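You operate a simulated robot arm through the tools that you are given. There is no shell and no other tool. Be economical: measure what you need, move in short steps, check, and stop when the job is done.

You run a simulated two-armed robot. Do the job below in one go: nothing can be reset, and whatever is moved stays where it is left.

TASK
Carry the green tray with both arms and set it on the top of the short bench under the window. Put the 20x spare lens from the top of the far end of the long bench on top of the grey carton there and the 40x spare lens on the cream slab. Put the grey stub on the top of the far end of the long bench away on the top of the green edged bench. Take the purple stub from the top of the far end of the long bench and put it on the clear patch beside the mat. Open the orange cupboard door, fetch the teal carton from the top of the far end of the long bench and set it on the upper shelf behind the orange door and shut the door again. The order is free. Set down upright: spare lens, teal carton.

Only the result counts: the job must be done as asked and must still hold three seconds after the hand-in. Knocking over, shifting, dropping, spilling or breaking anything else fails it.

THE ROBOT
Two 7-joint arms with fingered hands on one trunk, on a base that drives. Base frame: it is fixed to the floor where the robot stands at the start and does not move with it; the origin is under the middle of the robot, x ahead of it, y to its left, z up; the surface under the hand at the start is at about z = 0.76. Lengths are in m, angles in degrees, forces in N, time in s.
The left shoulder is at the start at [0.07, 0.154, 0.922], the right one opposite. With the tool pointing down near the work surface each hand reaches from about 0.36 to 0.88 m from the robot's upright axis, wherever it stands, measured 20 degrees to its own side. Places, roughly: clear patch beside the mat (32x23 cm) [-4.06, 1.68, 0.76]; cream slab (11x8x2 cm) [-4.3, 2.1, 0.8]; green tray (26x15x4 cm) [0.5, 0, 0.8]; grey carton [-4, 2, 0.75]; grey stub [-4, 2, 0.75]; orange cupboard door [-1, 0.4, 0.4]; purple stub [-4, 2.25, 0.75]; spare lens [-4, 2, 0.75]; teal carton [-4, 1.75, 0.75]; top of the green edged bench [-1.1, 3.7, 0.8]; top of the short bench under the window [0.7, 2.4, 0.8]; upper shelf behind the orange door [-1.3, 0.4, 0.4]. Payload 3.9 kg a hand.
Tool frame (each hand has its own): the origin (TCP) lies between the finger pads and is the grasp point; the fingertips stand 0.03 m ahead of it; z points along the fingers, y is the line along which they close. Largest opening 0.104 m; the body of the gripper starts 0.035 m behind the TCP. The gripper is a hand of 4 fingers: y runs from the thumb to the fingers, the wrist lies at [-0.017, -0.104, -0.178] in the tool frame, and closing takes about 1.5 s.
Orientation is that of the tool frame in the base frame, as a unit quaternion [w, x, y, z]. With the fingers straight down and the wrist toward the robot, the tool's x, y and z point along [0, 1, 0], [1, 0, 0] and [0, 0, -1] of the base frame.

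THE INTERFACE
- The arms move only by the tool step_arm. It takes "left_steps", "right_steps" or both (then of equal length, played together; a hand with none holds still); each is text: rows parted by semicolons, each of 7 numbers parted by spaces: the turn, a rotation vector about the base's x, y, z in degrees, then the shift along the base's x, y, z in m, then the finger opening in m, from 0 to 0.104. In form: rx ry rz tx ty tz hand; .... A call has 1 to 20 rows; each row is the pose to reach, as a shift and turn from the pose commanded when the call began. A row lasts 0.2 s, in which the tool goes at most 0.05 m and 8.6 degrees; a call with a longer step from one row to the next is refused whole, and so is a gripper value outside its range. A pose out of reach is approached as far as the arm can. The call stops where the force on the tool passes 40 N (or 10 N more than at its start, if that is more) or the arm is blocked; 0.2 s more then pass. Each finger travels about 0.072 m/s and halts on what it meets, pressing with about 31 N; the grip force reading is that of the motor and also rises with nothing between the fingers. The clock runs only during rows and for 0.2 s after the last one: add rows that repeat a pose to give the fingers time. It gives the time, the measured TCP pose, the force on the tool (base axes), the opening and the grip force at its end, in the units of the frame above (readings bear some noise), with the torque about the TCP (base axes, N m) and any sound that the robot's microphone picked up.
- Cameras (640 x 400 px; columns grow to the right, rows downward): "scene" is now at [0.0862, 0.0802, 1.1452]; the picture's right is [0.91, -0.41, -0.00], its down [-0.26, -0.58, -0.77] and it looks along [0.32, 0.70, -0.64] (base axes); focal length 214 px, centre (320, 200). "left" rides on the left gripper at [-0.066, -0.09, -0.126] in its tool frame; the picture's right is [-0.78, -0.30, 0.56], its down [0.57, -0.70, 0.42] and it looks along [0.26, 0.65, 0.71] (tool axes); focal length 275 px, centre (320, 200). "right" rides on the right gripper at [0.066, -0.09, -0.126] in its tool frame; the picture's right is [-0.78, 0.30, -0.56], its down [-0.57, -0.70, 0.42] and it looks along [-0.26, 0.65, 0.71] (tool axes); focal length 275 px, centre (320, 200). There is no depth. A picture from a camera that has moved, and an enlarged one, comes with that camera's place and axes in the base frame and with its lens.
- snapshot(camera): a new picture of that camera. No time passes.
- raise_lower(by): slides the trunk up (or, below 0, down) by that many m; the arms and the scene camera ride with it, the base frame stays. It gives what a move gives, with no picture.
- drive_base(legs): drives the robot by 1 to 6 legs, each [ahead, turn to the left] in m and degrees, along the robot's own axes; the way and the turn of a leg run together, so that a leg with both is an arc; at most 1.5 m and 180 degrees a leg. The arms and the cameras ride along, it lands a little off, and it stops where it bumps. It gives what a move gives.
- set_grasp(shape, hand): the hand has 4 fingers and takes this shape, open, in about a second: jaw (thumb against the fingers, like two jaws); tri (thumb and two fingers); tip (a fingertip pinch); poke (one finger out to press); point (the index stretched); flat (the hand flat); cup (the hand cupped); fist (a fist). The gripper value then closes the fingers along that shape, each until it touches; the sizes above hold for jaw. It gives what a move gives, with no picture.
- pan_tilt(pan, tilt): turns the head with the scene camera to pan (to the left, within 86 degrees either way) and tilt (down, from -29 to 69), counted from straight ahead of the robot. It gives what a move gives.
- zoom(camera, box): a new picture of the part [left, top, right, bottom] of that camera's present view, enlarged. No time passes.
- finish_job(): hands the job in; it is judged then, once.

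Go step by step. Nothing tells you exact positions but the pictures and the camera data: compare them with the known pose of the tool, close in by small moves and look again before you grip or let go. The budget is 196 turns and 192 pictures, counting those below and the enlarged ones. Unless the task says otherwise, let go and move clear before handing in, and close with one line.

The tools are called after "Request:" as a command line: name --argument value ..., lists and objects as JSON in quotes. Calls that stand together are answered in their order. step_arm: Moves the arms, as the interface text tells. Its arguments: {"type":"object","properties":{"left_steps":{"type":"string"},"right_steps":{"type":"string"}},"required":[]} The other tools are called the same way: raise_lower (by) slides the trunk up or down; set_grasp (shape, hand) gives the hand a shape; drive_base (legs) drives the base; pan_tilt (pan, tilt) turns the head that bears the scene camera; snapshot (camera) takes a picture; zoom (camera, box) takes an enlarged picture of a part of a camera's view; finish_job () hands the job in.

At the start:

```text
time_s: 0.0
left_tool_pos: [0.3902, 0.4416, 1.0082]
left_tool_rot: [0.0, 0.707, 0.707, 0.0]
left_contact_force: [-0.4, 0.6, 0.9]
left_wrist_torque: [0.01, 0.02, 0.02]
left_gripper_width: 0.1038
left_finger_force: 0.0
left_shape: jaw
right_tool_pos: [0.6054, 0.0382, 1.0704]
right_tool_rot: [0.0, 0.707, 0.707, 0.001]
right_contact_force: [-0.7, -0.1, -0.3]
right_wrist_torque: [0.02, 0.03, -0.01]
right_gripper_width: 0.1034
right_finger_force: 0.1
right_shape: jaw
trunk travel left (down, up): [-0.375, 0.565]
robot x, y, heading: [-0.0009, -0.0036, -0.1]
head pan, tilt: [65.5, 39.5]
```

scene: 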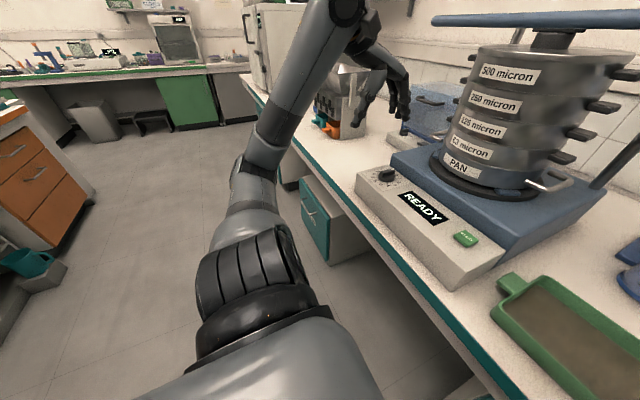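
right: 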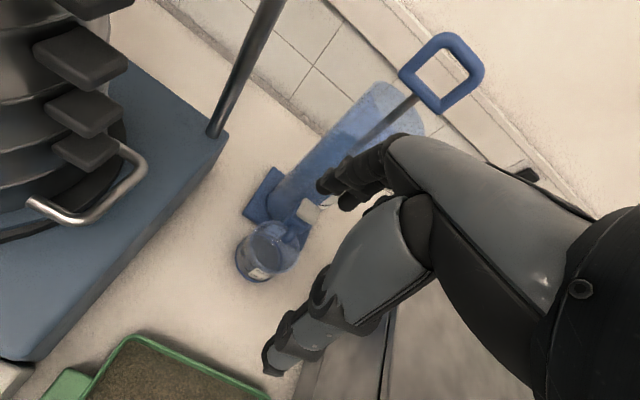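
left: 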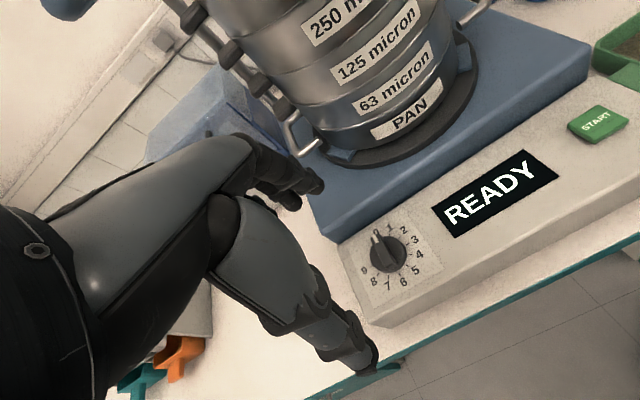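

I see the sieve shaker to the left of centre and the green tray in front of the robot. I'll look straight ahead at the tray first.

Request:
pan_tilt --pan 0 --tilt 55

Request:
snapshot --camera "scene"

Request:
pan_tilt --pan 80 --tilt 20

Request:
snapshot --camera "scene"

```text
time_s: 1.4
left_tool_pos: [0.3913, 0.442, 1.0085]
left_tool_rot: [0.0, 0.707, 0.707, 0.0]
left_contact_force: [-0.2, 0.4, -0.1]
left_wrist_torque: [-0.03, -0.01, -0.02]
left_gripper_width: 0.1041
left_finger_force: 0.1
left_shape: jaw
right_tool_pos: [0.6065, 0.0389, 1.0707]
right_tool_rot: [0.0, 0.707, 0.707, 0.0]
right_contact_force: [-0.3, 0.4, -1.2]
right_wrist_torque: [0.0, -0.04, -0.02]
right_gripper_width: 0.1036
right_finger_force: 0.1
right_shape: jaw
trunk travel left (down, up): [-0.375, 0.565]
robot x, y, heading: [-0.0025, 0.0025, -0.0]
head pan, tilt: [0.0, 55.0]
```

```text
188 pictures are left
camera scene: at [0.1229, 0.0026, 1.1237], right [0.0, -1.0, 0.0], down [-0.82, 0.0, -0.57], along [0.57, 0.0, -0.82], focal length 214 px, centre (320, 200)
```

scene: 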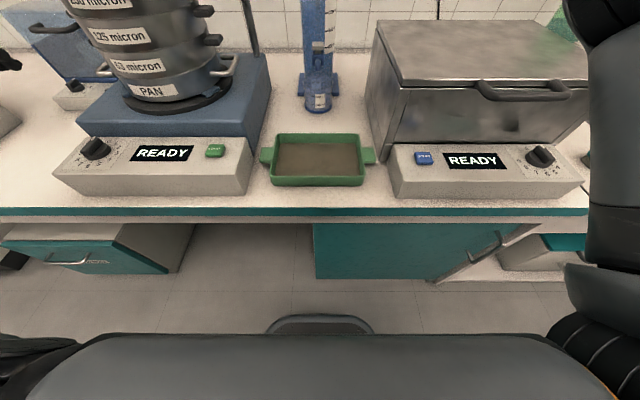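

```text
time_s: 2.9
left_tool_pos: [0.3895, 0.4417, 1.0076]
left_tool_rot: [0.0, 0.707, 0.707, 0.0]
left_contact_force: [-0.6, -0.2, 0.8]
left_wrist_torque: [-0.02, -0.02, 0.0]
left_gripper_width: 0.1037
left_finger_force: 0.1
left_shape: jaw
right_tool_pos: [0.6046, 0.0388, 1.0701]
right_tool_rot: [0.0, 0.707, 0.708, 0.001]
right_contact_force: [0.6, -0.7, -1.3]
right_wrist_torque: [0.03, 0.02, -0.05]
right_gripper_width: 0.1038
right_finger_force: 0.0
right_shape: jaw
trunk travel left (down, up): [-0.375, 0.565]
robot x, y, heading: [0.0004, 0.0022, -0.1]
head pan, tilt: [80.0, 20.0]
```

```text
187 pictures are left
camera scene: at [0.067, 0.0942, 1.1758], right [0.98, -0.17, 0.0], down [-0.06, -0.34, -0.94], along [0.16, 0.93, -0.34], focal length 214 px, centre (320, 200)
```

scene: 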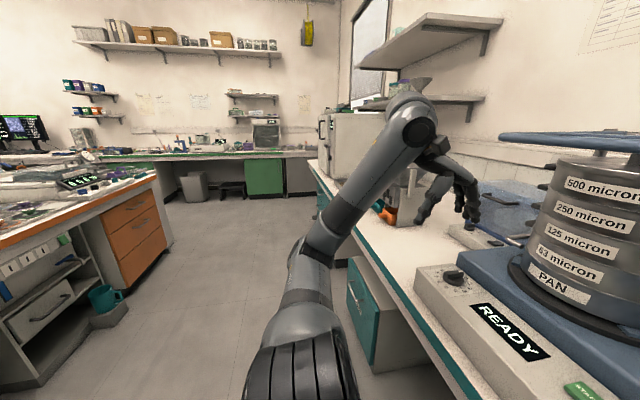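

Request:
pan_tilt --pan 0 --tilt 45

Request:
zoom --camera "scene" --box '[220, 120, 420, 245]'

```text
time_s: 4.4
left_tool_pos: [0.3902, 0.442, 1.0085]
left_tool_rot: [0.001, 0.707, 0.708, 0.001]
left_contact_force: [-0.8, 0.5, 1.3]
left_wrist_torque: [0.02, -0.01, 0.0]
left_gripper_width: 0.1038
left_finger_force: 0.1
left_shape: jaw
right_tool_pos: [0.6063, 0.0394, 1.071]
right_tool_rot: [0.001, 0.707, 0.707, 0.0]
right_contact_force: [-0.7, 0.1, -0.1]
right_wrist_torque: [0.02, -0.03, -0.01]
right_gripper_width: 0.1037
right_finger_force: 0.0
right_shape: jaw
trunk travel left (down, up): [-0.375, 0.565]
robot x, y, heading: [0.002, -0.0004, -0.2]
head pan, tilt: [0.0, 45.0]
```

```text
3.20 times, centred on (320, 182) of scene
camera zoom: at [0.1321, 0.0026, 1.1372], right [0.0, -1.0, 0.0], down [-0.71, 0.0, -0.71], along [0.71, 0.0, -0.71], focal length 686 px, centre (320, 256)
```

zoom: 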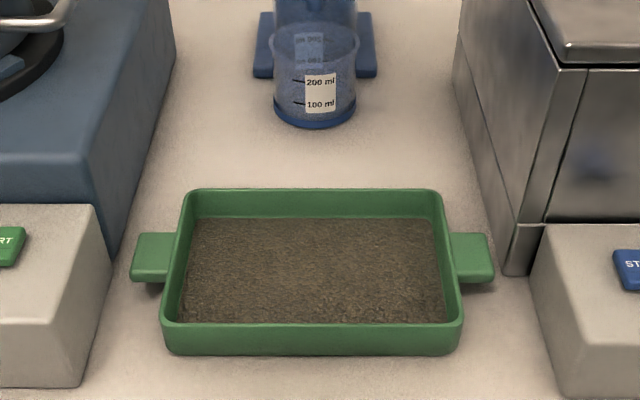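

Request:
step_arm --right_steps "0 0 0 -0.03 -0.03 0 0.104;0 0 0 -0.06 -0.06 -0.02 0.104;0 0 0 -0.09 -0.09 -0.04 0.104;0 0 0 -0.12 -0.11 -0.06 0.104;0 0 0 -0.12 -0.12 -0.07 0.104;0 0 0 -0.12 -0.12 -0.07 0.104;0 0 0 -0.12 -0.12 -0.07 0.104" --left_steps "0 0 0 0 -0.04 0 0.104;0 0 0 0 -0.08 0 0.104;0 0 0 0.01 -0.12 0 0.104;0 0 0 0.03 -0.16 0 0.104;0 0 0 0.05 -0.2 0 0.104;0 0 0 0.07 -0.24 0 0.104;0 0 0 0.09 -0.28 0 0.104"

Request:
snapshot --camera "scene"

Request:
snapshot --camera "left"

Request:
snapshot --camera "right"

```text
time_s: 6.0
left_tool_pos: [0.4807, 0.1588, 1.0086]
left_tool_rot: [-0.001, 0.708, 0.707, 0.001]
left_contact_force: [-0.2, -1.4, 1.0]
left_wrist_torque: [-0.01, 0.05, 0.01]
left_gripper_width: 0.104
left_finger_force: 0.1
left_shape: jaw
right_tool_pos: [0.4841, -0.0823, 1.0008]
right_tool_rot: [-0.001, 0.707, 0.707, 0.001]
right_contact_force: [-0.5, 0.5, 0.1]
right_wrist_torque: [0.04, -0.01, -0.02]
right_gripper_width: 0.1036
right_finger_force: 0.0
right_shape: jaw
trunk travel left (down, up): [-0.375, 0.565]
robot x, y, heading: [-0.0019, -0.0009, 0.0]
head pan, tilt: [0.0, 45.0]
```

```text
185 pictures are left
camera scene: at [0.1323, 0.0004, 1.1371], right [0.0, -1.0, 0.0], down [-0.71, 0.0, -0.71], along [0.71, 0.0, -0.71], focal length 214 px, centre (320, 200)
```

scene: 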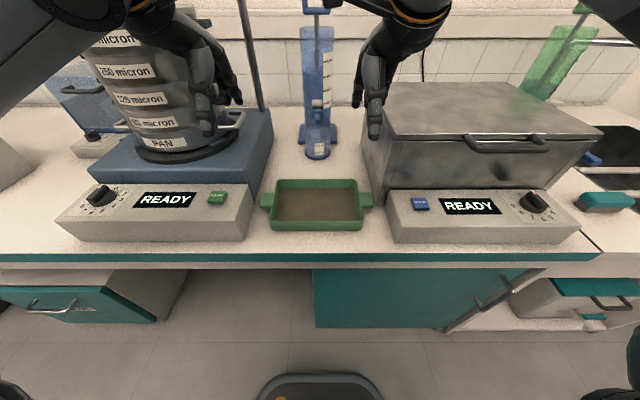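

```text
184 pictures are left
camera left: at [0.3905, 0.0934, 1.1335], right [-0.3, -0.77, -0.56], down [-0.7, 0.57, -0.42], along [0.65, 0.27, -0.71], focal length 275 px, centre (320, 200)
```

left: 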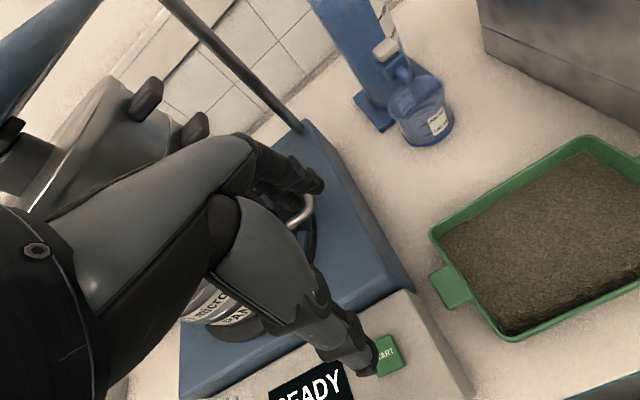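

```text
183 pictures are left
camera right: at [0.3951, -0.0154, 1.1248], right [0.3, -0.78, 0.56], down [-0.7, -0.57, -0.43], along [0.65, -0.26, -0.71], focal length 275 px, centre (320, 200)
```

right: 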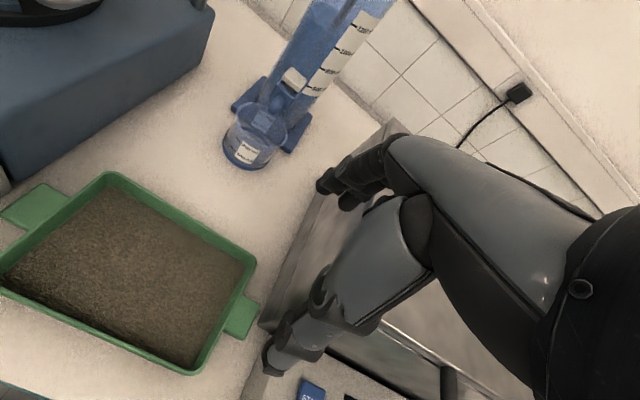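

Request:
zoom --camera "scene" --box '[120, 0, 440, 200]'

Request:
set_grasp --hand "left" --shape "tip"

Request:
set_grasp --hand "right" --shape "tri"

Request:
zoom --camera "scene" --box '[120, 0, 440, 200]'

Request:
snapshot --camera "left"

Request:
snapshot --camera "right"

```text
2.00 times, centred on (280, 100) of scene
camera zoom: at [0.1323, 0.0004, 1.1371], right [0.0, -1.0, 0.0], down [-0.71, 0.0, -0.71], along [0.71, 0.0, -0.71], focal length 429 px, centre (400, 400)
```

zoom: 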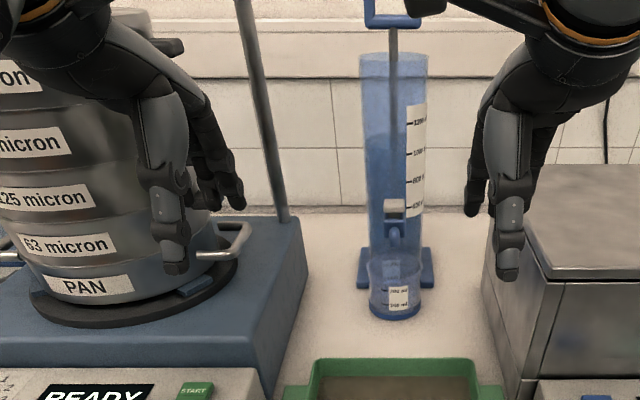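

```text
time_s: 6.9
left_tool_pos: [0.4791, 0.161, 1.0085]
left_tool_rot: [0.0, 0.707, 0.707, -0.001]
left_contact_force: [0.0, 0.1, 0.3]
left_wrist_torque: [0.04, 0.02, 0.0]
left_gripper_width: 0.1038
left_finger_force: 0.2
left_shape: tip
right_tool_pos: [0.4848, -0.079, 0.9999]
right_tool_rot: [0.0, 0.707, 0.707, 0.0]
right_contact_force: [-0.3, -1.0, -0.2]
right_wrist_torque: [-0.01, 0.01, 0.02]
right_gripper_width: 0.1037
right_finger_force: 0.0
right_shape: jaw
trunk travel left (down, up): [-0.375, 0.565]
robot x, y, heading: [0.0016, 0.0017, 0.1]
head pan, tilt: [0.0, 45.0]
```

```text
time_s: 7.8
left_tool_pos: [0.4797, 0.1612, 1.0074]
left_tool_rot: [0.0, 0.707, 0.707, 0.001]
left_contact_force: [-0.8, 0.1, 0.0]
left_wrist_torque: [0.02, 0.02, 0.01]
left_gripper_width: 0.104
left_finger_force: 0.1
left_shape: tip
right_tool_pos: [0.4845, -0.0783, 1.0006]
right_tool_rot: [0.0, 0.707, 0.707, 0.0]
right_contact_force: [-0.2, 0.5, 0.1]
right_wrist_torque: [0.0, -0.05, -0.03]
right_gripper_width: 0.1036
right_finger_force: 0.0
right_shape: tri
trunk travel left (down, up): [-0.375, 0.565]
robot x, y, heading: [-0.0046, -0.0004, -0.0]
head pan, tilt: [0.0, 45.0]
```

```text
2.00 times, centred on (280, 100) of scene
camera zoom: at [0.1321, 0.0023, 1.1371], right [0.0, -1.0, 0.0], down [-0.71, 0.0, -0.71], along [0.71, 0.0, -0.71], focal length 429 px, centre (400, 400)
```

zoom: 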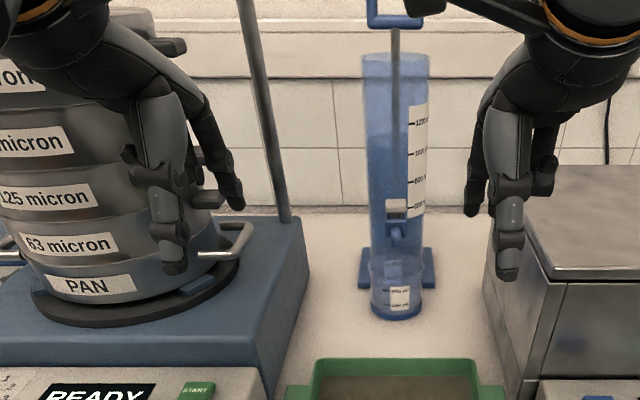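

```text
180 pictures are left
camera left: at [0.39, 0.0965, 1.1335], right [-0.3, -0.78, -0.56], down [-0.7, 0.57, -0.42], along [0.65, 0.26, -0.71], focal length 275 px, centre (320, 200)
```

left: 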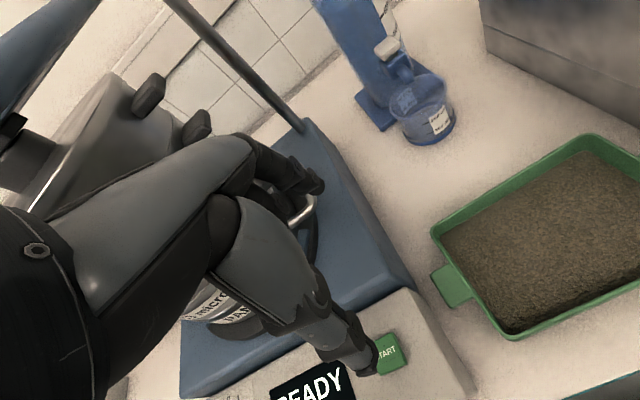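

```text
179 pictures are left
camera right: at [0.3949, -0.013, 1.1249], right [0.3, -0.78, 0.56], down [-0.7, -0.57, -0.42], along [0.65, -0.26, -0.71], focal length 275 px, centre (320, 200)
```

right: 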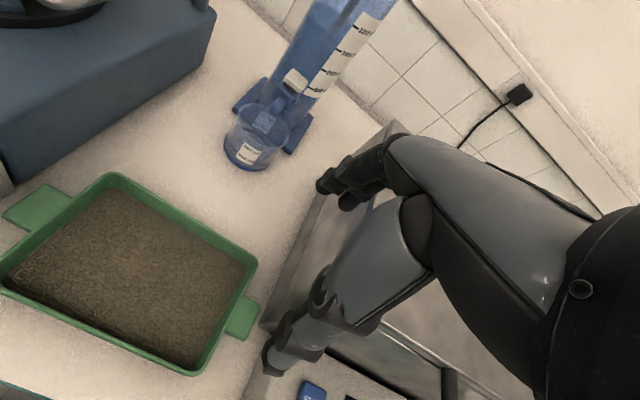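

Request:
set_grasp --hand "right" --shape "tip"

Request:
step_arm --left_steps "0 0 0 0 0 0 0.04;0 0 0 0 0 0 0.04;0 0 0 0 0 0 0.04;0 0 0 0 0 0 0.04;0 0 0 0 0 0 0.04;0 0 0 0 0 0 0.04" --right_steps "0 0 0 0 0 0 0.04;0 0 0 0 0 0 0.04;0 0 0 0 0 0 0.04;0 0 0 0 0 0 0.04;0 0 0 0 0 0 0.04;0 0 0 0 0 0 0.04"

Request:
zoom --camera "scene" --box '[120, 0, 440, 200]'

Request:
snapshot --camera "left"

Request:
snapshot --camera "right"

```text
time_s: 8.7
left_tool_pos: [0.4797, 0.1613, 1.0078]
left_tool_rot: [0.0, 0.707, 0.707, 0.0]
left_contact_force: [-0.4, -0.4, -0.8]
left_wrist_torque: [-0.01, -0.01, 0.01]
left_gripper_width: 0.1036
left_finger_force: 0.0
left_shape: tip
right_tool_pos: [0.4846, -0.0782, 1.0004]
right_tool_rot: [-0.001, 0.707, 0.708, 0.001]
right_contact_force: [-0.2, 0.5, 0.5]
right_wrist_torque: [0.01, 0.03, 0.02]
right_gripper_width: 0.1038
right_finger_force: 0.1
right_shape: tip
trunk travel left (down, up): [-0.375, 0.565]
robot x, y, heading: [-0.003, -0.001, 0.0]
head pan, tilt: [0.0, 45.0]
```

```text
time_s: 10.1
left_tool_pos: [0.4797, 0.1619, 1.0091]
left_tool_rot: [0.0, 0.706, 0.708, 0.001]
left_contact_force: [0.4, -0.2, -0.1]
left_wrist_torque: [-0.01, 0.01, 0.01]
left_gripper_width: 0.0405
left_finger_force: 0.1
left_shape: tip
right_tool_pos: [0.484, -0.0788, 1.0004]
right_tool_rot: [0.0, 0.707, 0.707, -0.001]
right_contact_force: [-0.6, 0.3, -0.4]
right_wrist_torque: [-0.01, -0.04, 0.02]
right_gripper_width: 0.0405
right_finger_force: 0.0
right_shape: tip
trunk travel left (down, up): [-0.375, 0.565]
robot x, y, heading: [-0.0065, -0.001, -0.1]
head pan, tilt: [0.0, 45.0]
```

```text
2.00 times, centred on (280, 100) of scene
camera zoom: at [0.1321, 0.0023, 1.1371], right [0.0, -1.0, 0.0], down [-0.71, 0.0, -0.71], along [0.71, 0.0, -0.71], focal length 429 px, centre (400, 400)
```

zoom: 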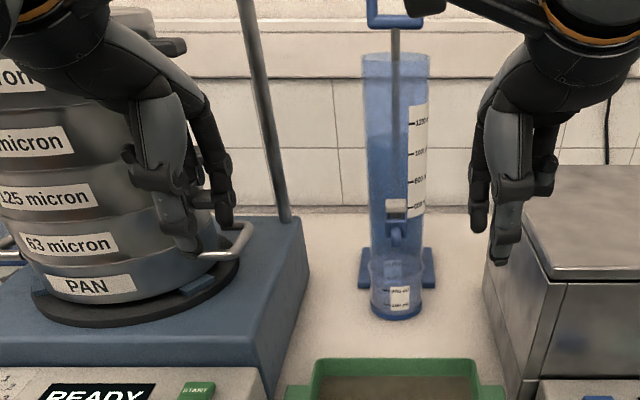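

```text
177 pictures are left
camera left: at [0.3901, 0.0962, 1.1335], right [-0.3, -0.78, -0.56], down [-0.7, 0.57, -0.42], along [0.65, 0.26, -0.71], focal length 275 px, centre (320, 200)
```

left: 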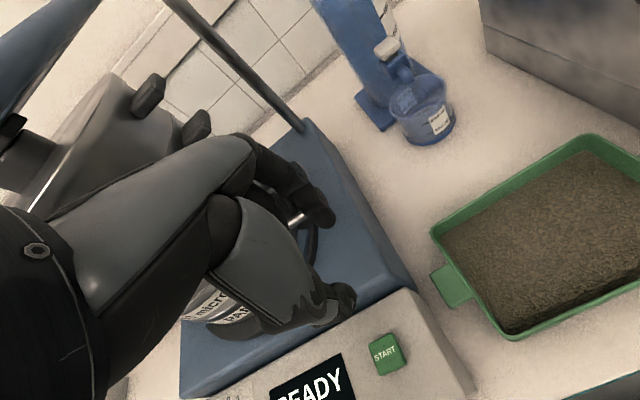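

```text
176 pictures are left
camera right: at [0.3949, -0.013, 1.1249], right [0.3, -0.78, 0.56], down [-0.7, -0.57, -0.42], along [0.65, -0.26, -0.71], focal length 275 px, centre (320, 200)
```

right: 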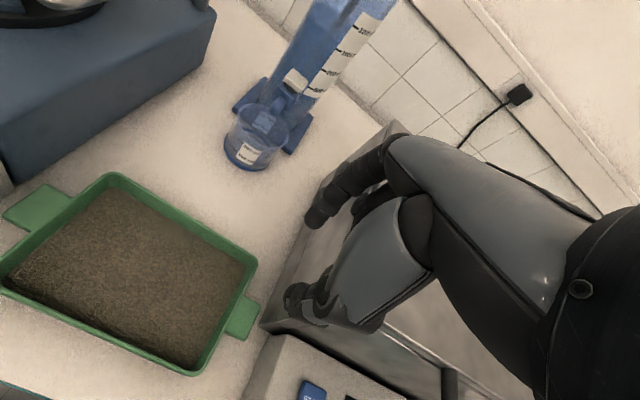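

Request:
step_arm --left_steps "8 0 0 0 -0.015 -0.03 0.075;16 0 0 0.002 -0.03 -0.06 0.075;22 0 0 0.004 -0.0425 -0.09 0.075;22 0 0 0.004 -0.0425 -0.128 0.075;22 0 0 0.004 -0.0425 -0.128 0.075" --right_steps "-8 0 0 0 -0.0 -0.03 0.075;-16 0 0 0 -0.01 -0.06 0.075;-22 0 0 0 -0.0255 -0.09 0.075;-22 0 0 0 -0.0255 -0.12 0.075;-22 0 0 0 -0.0255 -0.12 0.075"

Request:
snapshot --camera "scene"

Request:
snapshot --camera "left"

Request:
snapshot --camera "right"

```text
time_s: 10.7
left_tool_pos: [0.4841, 0.1369, 0.9534]
left_tool_rot: [-0.094, 0.697, 0.704, 0.093]
left_contact_force: [0.4, 0.4, 0.9]
left_wrist_torque: [-0.11, -0.02, -0.04]
left_gripper_width: 0.0748
left_finger_force: 0.2
left_shape: tip
right_tool_pos: [0.4862, -0.0943, 0.9453]
right_tool_rot: [0.092, 0.704, 0.698, -0.095]
right_contact_force: [0.2, -0.6, -0.2]
right_wrist_torque: [0.03, -0.01, 0.06]
right_gripper_width: 0.0745
right_finger_force: 0.1
right_shape: tip
trunk travel left (down, up): [-0.375, 0.565]
robot x, y, heading: [-0.0042, -0.002, -0.2]
head pan, tilt: [0.0, 45.0]
stopped in row 3 (left hand): the force on the tool passed its limit at 92 N (the readings are from after the stop); the commanded pose is now the measured one
```

```text
175 pictures are left
camera scene: at [0.1323, 0.0018, 1.1372], right [0.0, -1.0, 0.0], down [-0.71, 0.0, -0.71], along [0.71, 0.0, -0.71], focal length 214 px, centre (320, 200)
```

scene: 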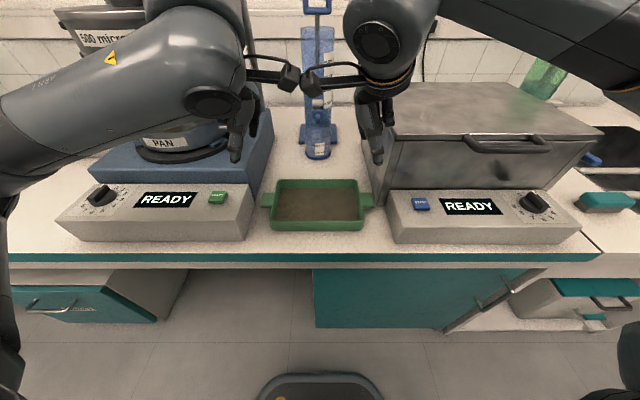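

```text
174 pictures are left
camera left: at [0.3954, 0.0401, 1.0567], right [-0.29, -0.61, -0.74], down [-0.71, 0.66, -0.26], along [0.64, 0.45, -0.62], focal length 275 px, centre (320, 200)
```

left: 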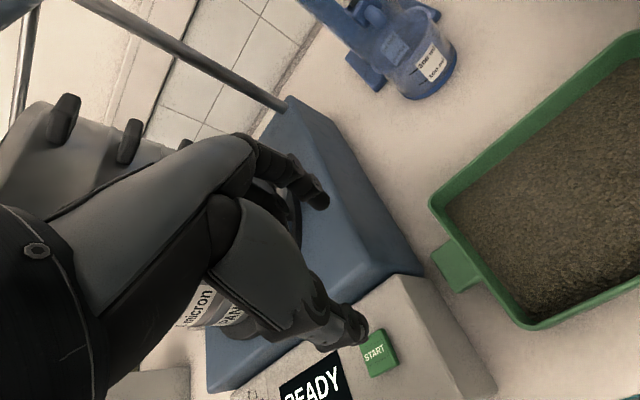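

```text
173 pictures are left
camera right: at [0.3985, 0.0025, 1.0489], right [0.29, -0.61, 0.74], down [-0.71, -0.66, -0.26], along [0.64, -0.45, -0.62], focal length 275 px, centre (320, 200)
```

right: 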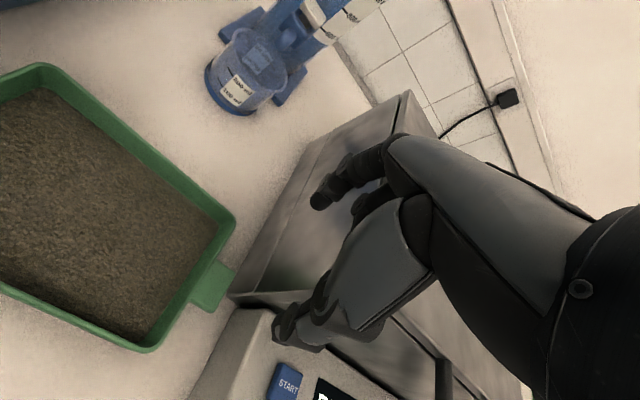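

The hands' camera stalks met in the middle. I'll tilt the left hand back nearly upright, keep the right one leaning, and then lower further.

Request:
step_arm --left_steps "-7 0 0 0 0.01 0 0.075;-9 0 0 0 0.01 -0.02 0.075;-9 0 0 0 -0.005 -0.05 0.075;-9 0 0 0 -0.018 -0.073 0.075;-9 0 0 0 -0.018 -0.073 0.075" --right_steps "0 0 0 0 -0.005 0 0.075;-1 0 0 0 -0.0097 -0.02 0.075;-3 0 0 -0.002 -0.0097 -0.04 0.075;-3 0 0 -0.002 -0.0097 -0.065 0.075;-3 0 0 -0.002 -0.0097 -0.065 0.075"

Request:
zoom --camera "scene" --box '[200, 80, 440, 230]'

Request:
snapshot --camera "left"

Request:
snapshot --camera "right"

```text
time_s: 11.9
left_tool_pos: [0.4827, 0.1212, 0.88]
left_tool_rot: [-0.041, 0.703, 0.709, 0.037]
left_contact_force: [-0.3, 0.3, -0.1]
left_wrist_torque: [0.0, 0.01, 0.0]
left_gripper_width: 0.0748
left_finger_force: 0.0
left_shape: tip
right_tool_pos: [0.4847, -0.1034, 0.8808]
right_tool_rot: [0.112, 0.701, 0.695, -0.113]
right_contact_force: [-0.3, 6.3, 4.3]
right_wrist_torque: [-0.3, -0.13, 0.15]
right_gripper_width: 0.0746
right_finger_force: 0.0
right_shape: tip
trunk travel left (down, up): [-0.375, 0.565]
robot x, y, heading: [-0.0033, 0.0007, -0.0]
head pan, tilt: [0.0, 45.0]
```

```text
2.67 times, centred on (320, 155) of scene
camera zoom: at [0.1317, 0.0036, 1.1372], right [0.0, -1.0, 0.0], down [-0.71, 0.0, -0.71], along [0.71, 0.0, -0.71], focal length 572 px, centre (320, 320)
```

zoom: 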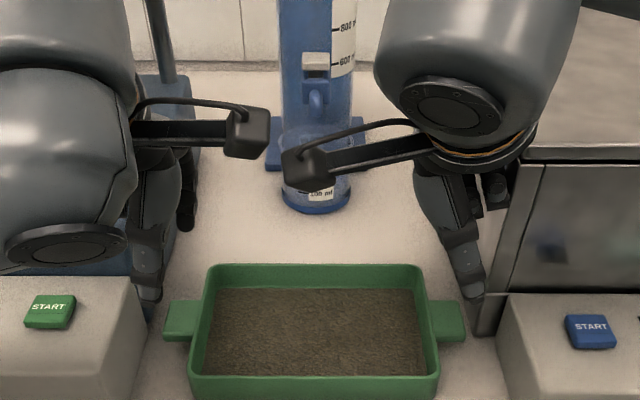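

```text
171 pictures are left
camera left: at [0.3943, 0.042, 0.9977], right [-0.29, -0.71, -0.64], down [-0.71, 0.61, -0.36], along [0.64, 0.35, -0.68], focal length 275 px, centre (320, 200)
```

left: 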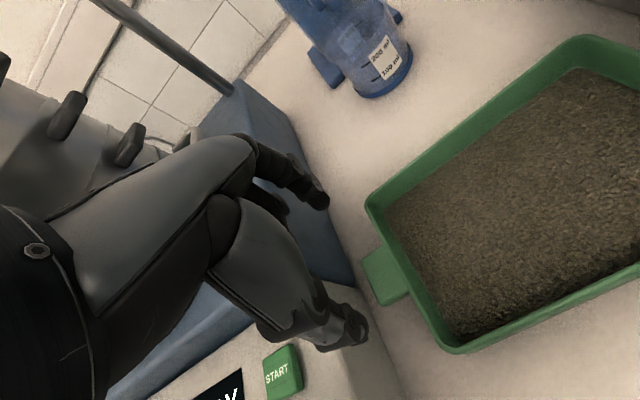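

```text
170 pictures are left
camera right: at [0.396, -0.0003, 0.9787], right [0.29, -0.57, 0.77], down [-0.71, -0.67, -0.22], along [0.64, -0.48, -0.6], focal length 275 px, centre (320, 200)
```

right: 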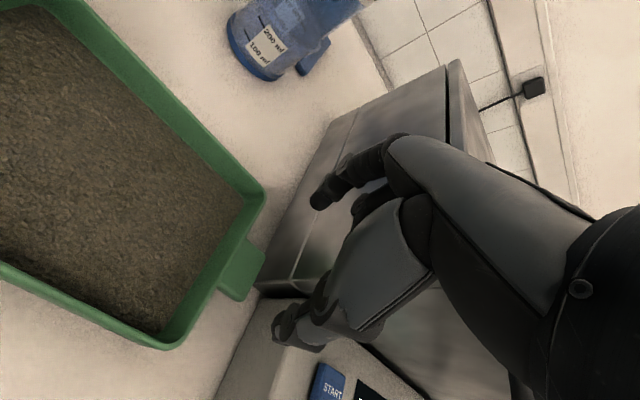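

Request:
step_arm --left_steps "-5 0 0 0 0 0 0.075;-5 0 0 0.001 -0.002 0 0.075;-5 0 0 0.001 -0.002 0 0.075" --right_steps "0 0 0 0 0.01 0 0.075;-5 0 0 0 0.003 0 0.075;-10 0 0 0 0.0 0 0.075"

Request:
zoom --camera "scene" --box '[200, 80, 440, 230]'

```text
time_s: 12.7
left_tool_pos: [0.4842, 0.1186, 0.8788]
left_tool_rot: [-0.009, 0.704, 0.71, 0.005]
left_contact_force: [0.3, 0.2, -0.3]
left_wrist_torque: [-0.01, -0.03, 0.01]
left_gripper_width: 0.0747
left_finger_force: 0.0
left_shape: tip
right_tool_pos: [0.485, -0.1055, 0.8819]
right_tool_rot: [0.171, 0.689, 0.683, -0.174]
right_contact_force: [0.9, -0.6, 0.4]
right_wrist_torque: [-0.03, -0.03, 0.0]
right_gripper_width: 0.0745
right_finger_force: 0.0
right_shape: tip
trunk travel left (down, up): [-0.375, 0.565]
robot x, y, heading: [-0.0019, 0.0003, -0.2]
head pan, tilt: [0.0, 45.0]
```

```text
2.67 times, centred on (320, 155) of scene
camera zoom: at [0.1323, 0.003, 1.1371], right [0.0, -1.0, 0.0], down [-0.71, 0.0, -0.71], along [0.71, 0.0, -0.71], focal length 572 px, centre (320, 320)
```

zoom: 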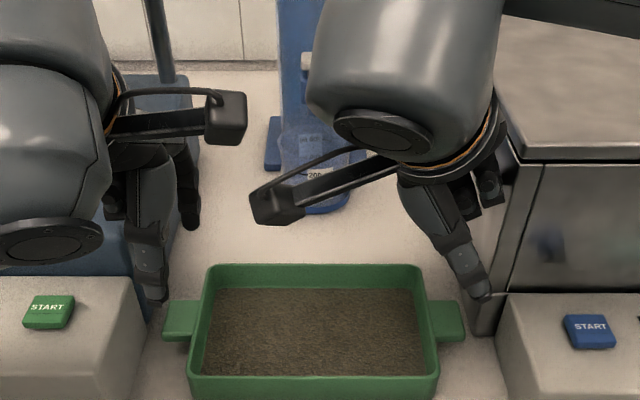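

Request:
step_arm --left_steps "0 0 0 0 0 -0.02 0.075;0 0 0 0 0 -0.04 0.075;0 0 0 0 0 -0.06 0.075" --right_steps "0 0 0 0 0.007 -0.02 0.075;0 0 0 0 0.007 -0.04 0.075;0 0 0 0 0.007 -0.063 0.075"

Request:
zoom --camera "scene" --box '[200, 80, 440, 230]'

Request:
snapshot --camera "left"

Request:
snapshot --camera "right"

```text
time_s: 13.5
left_tool_pos: [0.4843, 0.1165, 0.8246]
left_tool_rot: [-0.005, 0.704, 0.71, 0.009]
left_contact_force: [2.8, -5.7, 20.7]
left_wrist_torque: [0.24, -0.69, -0.32]
left_gripper_width: 0.0743
left_finger_force: 0.1
left_shape: tip
right_tool_pos: [0.4843, -0.1003, 0.8194]
right_tool_rot: [0.171, 0.69, 0.682, -0.171]
right_contact_force: [0.2, -1.7, 3.5]
right_wrist_torque: [-0.03, -0.14, -0.11]
right_gripper_width: 0.0752
right_finger_force: 0.1
right_shape: tip
trunk travel left (down, up): [-0.375, 0.565]
robot x, y, heading: [0.0045, 0.0008, -0.2]
head pan, tilt: [0.0, 45.0]
```

```text
2.67 times, centred on (320, 155) of scene
camera zoom: at [0.1291, -0.0001, 1.1381], right [0.0, -1.0, 0.0], down [-0.71, 0.0, -0.71], along [0.71, 0.0, -0.71], focal length 572 px, centre (320, 320)
```

zoom: 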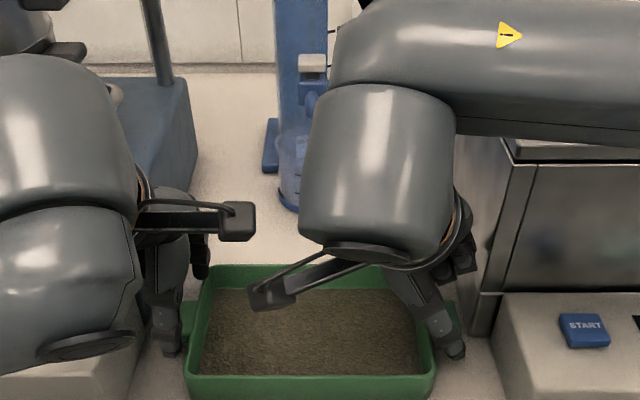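

```text
167 pictures are left
camera left: at [0.3935, 0.0475, 0.9478], right [-0.29, -0.77, -0.57], down [-0.7, 0.58, -0.42], along [0.65, 0.28, -0.7], focal length 275 px, centre (320, 200)
```

left: 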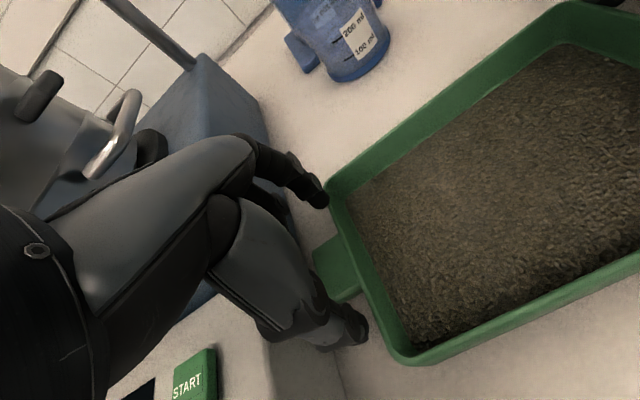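

```text
166 pictures are left
camera right: at [0.3944, 0.0184, 0.8973], right [0.29, -0.43, 0.86], down [-0.71, -0.7, -0.11], along [0.64, -0.58, -0.5], focal length 275 px, centre (320, 200)
```

right: 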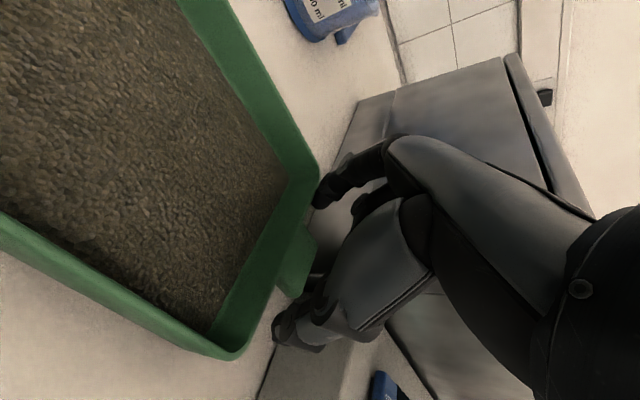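

Request:
step_arm --left_steps "0 0 0 0 0 0.03 0.075;7 0 0 0 0.006 0.03 0.075;13 0 0 0 0.007 0.03 0.075;13 0 0 0 0.007 0.01 0.075;13 0 0 0 0.007 -0.005 0.075"

Request:
zoom --camera "scene" --box '[200, 80, 440, 230]'

Request:
snapshot --camera "left"

```text
time_s: 14.5
left_tool_pos: [0.4875, 0.125, 0.8486]
left_tool_rot: [-0.075, 0.696, 0.708, 0.097]
left_contact_force: [-5.7, -4.6, 12.4]
left_wrist_torque: [0.47, -0.37, 0.11]
left_gripper_width: 0.0751
left_finger_force: 0.0
left_shape: tip
right_tool_pos: [0.4837, -0.0987, 0.816]
right_tool_rot: [0.17, 0.689, 0.683, -0.173]
right_contact_force: [-0.8, -1.7, 2.6]
right_wrist_torque: [-0.02, -0.06, -0.04]
right_gripper_width: 0.0741
right_finger_force: 0.0
right_shape: tip
trunk travel left (down, up): [-0.375, 0.565]
robot x, y, heading: [0.004, -0.0007, -0.2]
head pan, tilt: [0.0, 45.0]
stopped in row 4 (left hand): the force on the tool passed its limit at 54 N (the readings are from after the stop); the commanded pose is now the measured one
```

```text
2.67 times, centred on (320, 155) of scene
camera zoom: at [0.1313, 0.002, 1.1373], right [0.0, -1.0, 0.0], down [-0.71, 0.0, -0.71], along [0.71, 0.0, -0.71], focal length 572 px, centre (320, 320)
```

zoom: 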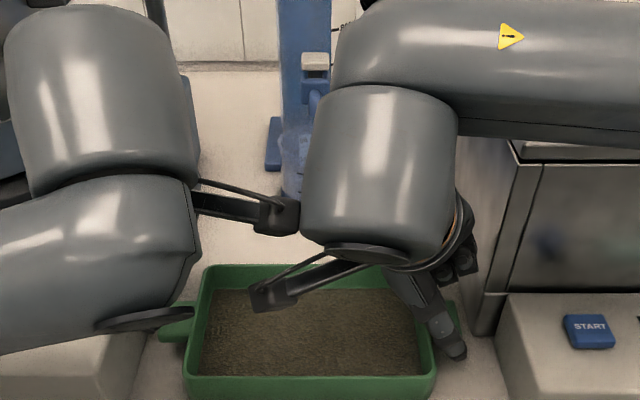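

```text
164 pictures are left
camera left: at [0.3958, 0.0305, 0.9507], right [-0.26, -0.62, -0.74], down [-0.7, 0.65, -0.3], along [0.66, 0.44, -0.61], focal length 275 px, centre (320, 200)
```

left: 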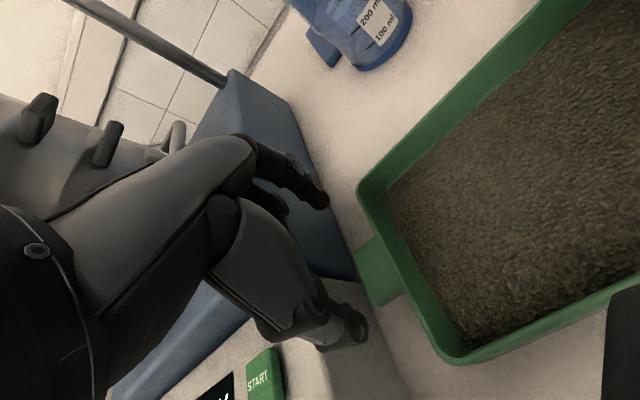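

The left camera stalk now touches the right wrist, so it's too cramped between the machines. I'll back off and hook the tray's far wall, pulling it about 6 cm toward the bench edge where both tabs are free.

Request:
step_arm --left_steps "0 0 0 0 0.005 0.03 0.075;-6 0 0 0 0.01 0.07 0.075;-12 0 0 0 0.02 0.11 0.075;-12 0 0 -0.02 0.04 0.15 0.075;-12 0 0 -0.05 0.08 0.16 0.075;-12 0 0 -0.08 0.12 0.16 0.075;-12 0 0 -0.09 0.16 0.16 0.075;-12 0 0 -0.09 0.2 0.16 0.075;-12 0 0 -0.09 0.24 0.16 0.075" --right_steps "0 0 0 0 0 0.01 0.075;0 0 0 0 0 0.03 0.075;0 0 0 0 0.005 0.07 0.075;0 0 0 0 0.01 0.1 0.075;7 0 0 0.02 0.03 0.1 0.06;14 0 0 0.05 0.06 0.1 0.03;20 0 0 0.09 0.08 0.1 0.01;25 0 0 0.11 0.1 0.1 0;28 0 0 0.12 0.105 0.1 0"

Request:
snapshot --camera "scene"

Request:
snapshot --camera "right"

```text
refused: row 5 steps farther than a row can; nothing moved
```

```text
163 pictures are left
camera scene: at [0.1313, 0.002, 1.1373], right [0.0, -1.0, 0.0], down [-0.71, 0.0, -0.71], along [0.71, 0.0, -0.71], focal length 214 px, centre (320, 200)
```

scene: 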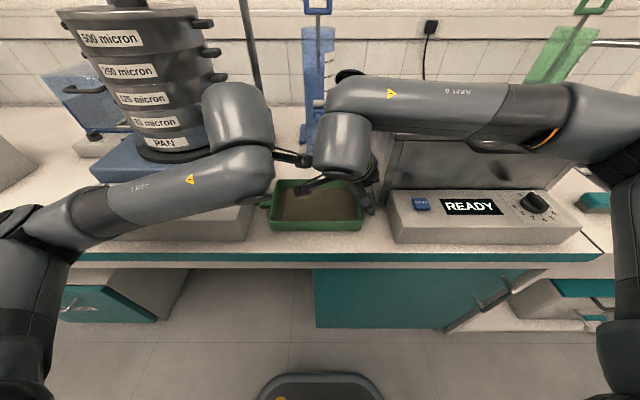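

```text
162 pictures are left
camera right: at [0.3956, 0.02, 0.8953], right [0.29, -0.42, 0.86], down [-0.71, -0.7, -0.1], along [0.64, -0.58, -0.51], focal length 275 px, centre (320, 200)
```

right: 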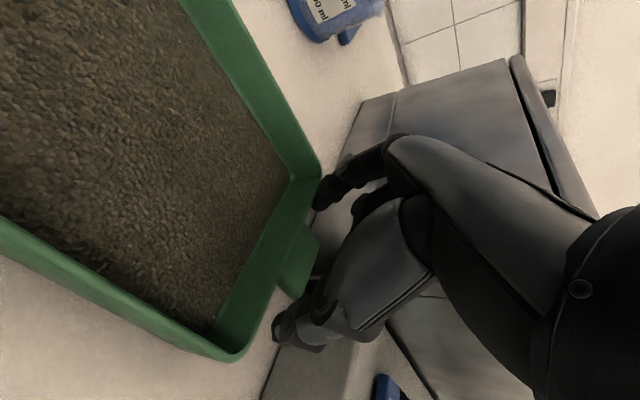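

Request:
step_arm --left_steps "0 0 0 0 0.005 0.03 0.075;-6 0 0 0 0.01 0.065 0.075;-12 0 0 0 0.02 0.1 0.075;-12 0 0 -0.02 0.04 0.13 0.075;-12 0 0 -0.045 0.07 0.15 0.075;-12 0 0 -0.07 0.1 0.15 0.075;-12 0 0 -0.09 0.14 0.15 0.075;-12 0 0 -0.09 0.18 0.15 0.075;-12 0 0 -0.09 0.22 0.15 0.075;-12 0 0 -0.09 0.24 0.15 0.075" --right_steps "0 0 0 0 0 0.01 0.075;0 0 0 0 0 0.03 0.075;0 0 0 0 0.005 0.07 0.075;0 0 0 0 0.01 0.1 0.075;7 0 0 0.02 0.03 0.1 0.06;14 0 0 0.04 0.06 0.1 0.03;20 0 0 0.07 0.08 0.1 0.01;25 0 0 0.1 0.1 0.1 0;28 0 0 0.12 0.105 0.1 0;28 0 0 0.12 0.105 0.1 0"

Request:
snapshot --camera "scene"

Request:
snapshot --camera "right"

```text
time_s: 16.7
left_tool_pos: [0.3975, 0.3692, 0.9952]
left_tool_rot: [-0.007, 0.699, 0.715, 0.02]
left_contact_force: [-0.6, 0.4, -0.6]
left_wrist_torque: [-0.01, 0.02, 0.0]
left_gripper_width: 0.075
left_finger_force: 0.0
left_shape: tip
right_tool_pos: [0.6032, 0.0096, 0.9161]
right_tool_rot: [-0.001, 0.708, 0.706, -0.003]
right_contact_force: [-0.7, 0.1, -0.9]
right_wrist_torque: [0.03, 0.01, 0.02]
right_gripper_width: 0.0
right_finger_force: 31.5
right_shape: tip
trunk travel left (down, up): [-0.375, 0.565]
robot x, y, heading: [0.0006, -0.0017, -0.1]
head pan, tilt: [0.0, 45.0]
```

```text
161 pictures are left
camera scene: at [0.1322, 0.0031, 1.1371], right [0.0, -1.0, 0.0], down [-0.71, 0.0, -0.71], along [0.71, 0.0, -0.71], focal length 214 px, centre (320, 200)
```

scene: 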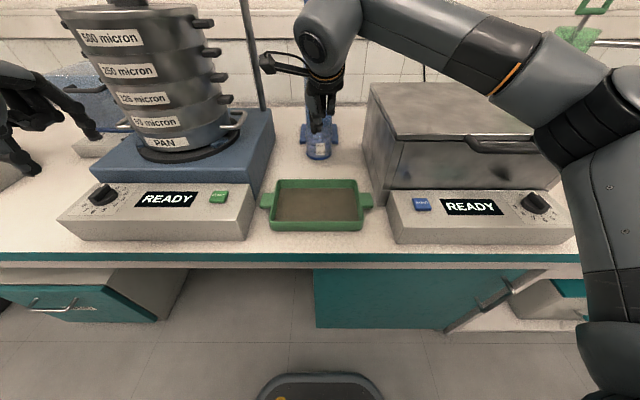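

```text
160 pictures are left
camera right: at [0.5143, 0.0759, 1.0409], right [0.3, -0.78, 0.56], down [-0.71, -0.57, -0.42], along [0.64, -0.27, -0.72], focal length 275 px, centre (320, 200)
```

right: 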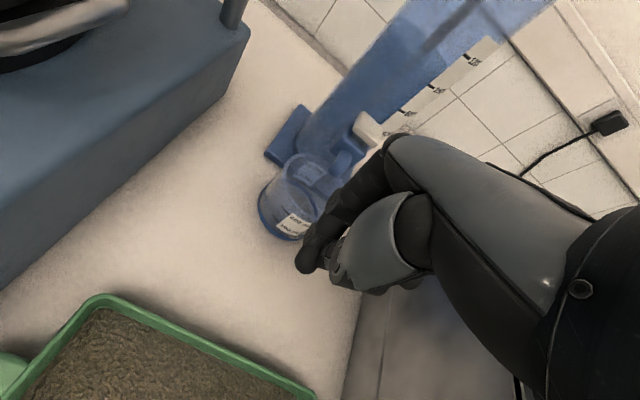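

Request:
step_arm --right_steps "0 0 0 -0.017 -0.002 0 0;0 0 0 -0.017 -0.002 -0.04 0;0 0 0 -0.017 -0.002 -0.08 0;0 0 0 -0.017 -0.002 -0.112 0;0 0 0 -0.017 -0.002 -0.112 0"

Request:
snapshot --camera "right"

```text
time_s: 17.9
left_tool_pos: [0.3965, 0.3682, 0.9941]
left_tool_rot: [-0.006, 0.698, 0.715, 0.02]
left_contact_force: [0.6, 0.2, 0.0]
left_wrist_torque: [0.0, -0.01, -0.04]
left_gripper_width: 0.075
left_finger_force: 0.1
left_shape: tip
right_tool_pos: [0.5885, 0.0045, 0.8034]
right_tool_rot: [0.0, 0.709, 0.705, -0.003]
right_contact_force: [-0.3, 0.6, -0.3]
right_wrist_torque: [0.0, -0.02, 0.0]
right_gripper_width: 0.0002
right_finger_force: 31.2
right_shape: tip
trunk travel left (down, up): [-0.375, 0.565]
robot x, y, heading: [0.001, -0.0004, -0.2]
head pan, tilt: [0.0, 45.0]
```

```text
159 pictures are left
camera right: at [0.4994, 0.0729, 0.9289], right [0.3, -0.78, 0.56], down [-0.71, -0.57, -0.42], along [0.64, -0.27, -0.72], focal length 275 px, centre (320, 200)
```

right: 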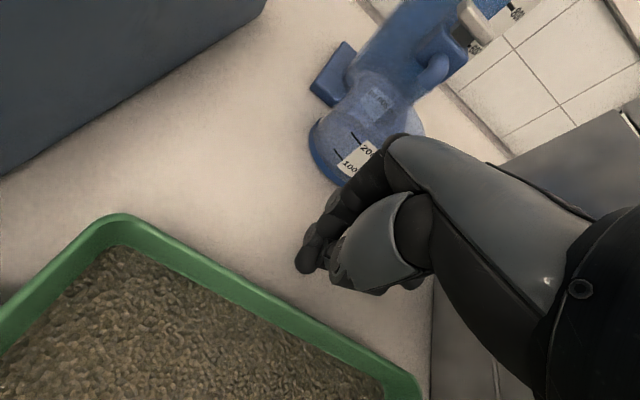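

Request:
step_arm --right_steps "0 0 0 -0.015 0.001 -0.002 0;0 0 0 -0.025 0.002 -0.004 0;0 0 0 -0.035 0.002 -0.004 0;0 0 0 -0.045 0.002 -0.004 0;0 0 0 -0.055 0.002 -0.004 0;0 0 0 -0.065 0.002 -0.004 0;0 0 0 -0.072 0.002 -0.004 0"

Request:
snapshot --camera "scene"

```text
time_s: 19.5
left_tool_pos: [0.3972, 0.3683, 0.9944]
left_tool_rot: [-0.006, 0.699, 0.715, 0.021]
left_contact_force: [0.7, 0.3, -0.8]
left_wrist_torque: [-0.02, -0.04, 0.02]
left_gripper_width: 0.0747
left_finger_force: 0.0
left_shape: tip
right_tool_pos: [0.5152, 0.0063, 0.8014]
right_tool_rot: [-0.001, 0.709, 0.705, -0.003]
right_contact_force: [1.5, 0.4, 0.9]
right_wrist_torque: [0.03, 0.04, 0.0]
right_gripper_width: 0.0003
right_finger_force: 30.8
right_shape: tip
trunk travel left (down, up): [-0.375, 0.565]
robot x, y, heading: [-0.0025, 0.0002, -0.2]
head pan, tilt: [0.0, 45.0]
```

```text
158 pictures are left
camera scene: at [0.1322, 0.0027, 1.1371], right [0.0, -1.0, 0.0], down [-0.71, 0.0, -0.71], along [0.71, 0.0, -0.71], focal length 214 px, centre (320, 200)
```

scene: 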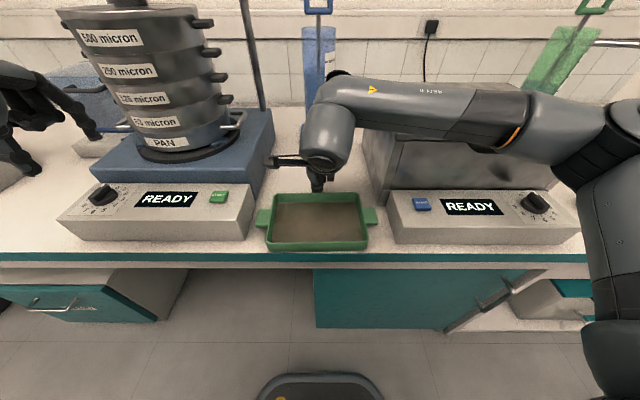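

Request:
step_arm --right_steps "0 0 0 0.02 0 0 0;0 0 0 0.03 0 0.04 0.02;0 0 0 0.03 0 0.08 0.05;0 0 0 0.01 -0.03 0.11 0.075;0 0 0 -0.02 -0.06 0.12 0.075;-3 0 0 -0.05 -0.09 0.12 0.075;-6 0 0 -0.08 -0.11 0.12 0.075" --left_steps "0 0 0 0 0 0 0.075;0 0 0 0 0 0 0.075;0 0 0 0 -0.02 0 0.075;0 0 0 0.005 -0.06 0 0.075;0 0 0 0.015 -0.1 0 0.075;0 0 0 0.025 -0.14 0 0.075;0 0 0 0.032 -0.18 -0.02 0.075"

Request:
zoom --camera "scene" --box '[220, 150, 420, 275]'

```text
time_s: 21.1
left_tool_pos: [0.43, 0.1856, 0.976]
left_tool_rot: [-0.008, 0.698, 0.716, 0.02]
left_contact_force: [0.4, -0.4, 0.3]
left_wrist_torque: [0.0, 0.03, 0.01]
left_gripper_width: 0.0748
left_finger_force: 0.1
left_shape: tip
right_tool_pos: [0.4368, -0.1016, 0.9206]
right_tool_rot: [0.036, 0.709, 0.704, -0.041]
right_contact_force: [-0.2, 0.5, -0.6]
right_wrist_torque: [0.0, 0.0, 0.02]
right_gripper_width: 0.0746
right_finger_force: 0.0
right_shape: tip
trunk travel left (down, up): [-0.375, 0.565]
robot x, y, heading: [-0.0034, 0.0014, 0.3]
head pan, tilt: [0.0, 45.0]
```

```text
3.20 times, centred on (320, 212) of scene
camera zoom: at [0.1336, 0.0016, 1.137], right [0.0, -1.0, 0.0], down [-0.71, 0.0, -0.71], along [0.71, 0.0, -0.71], focal length 686 px, centre (320, 160)
```

zoom: 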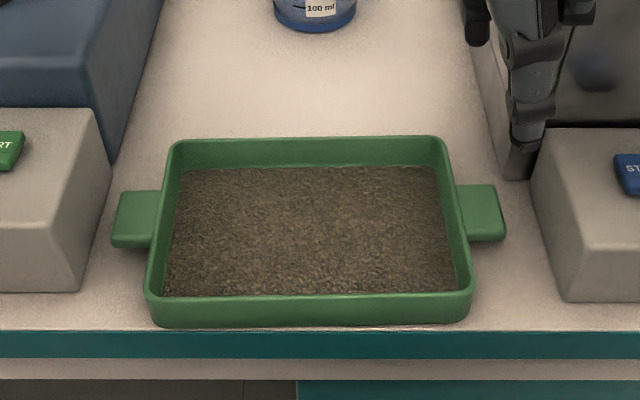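

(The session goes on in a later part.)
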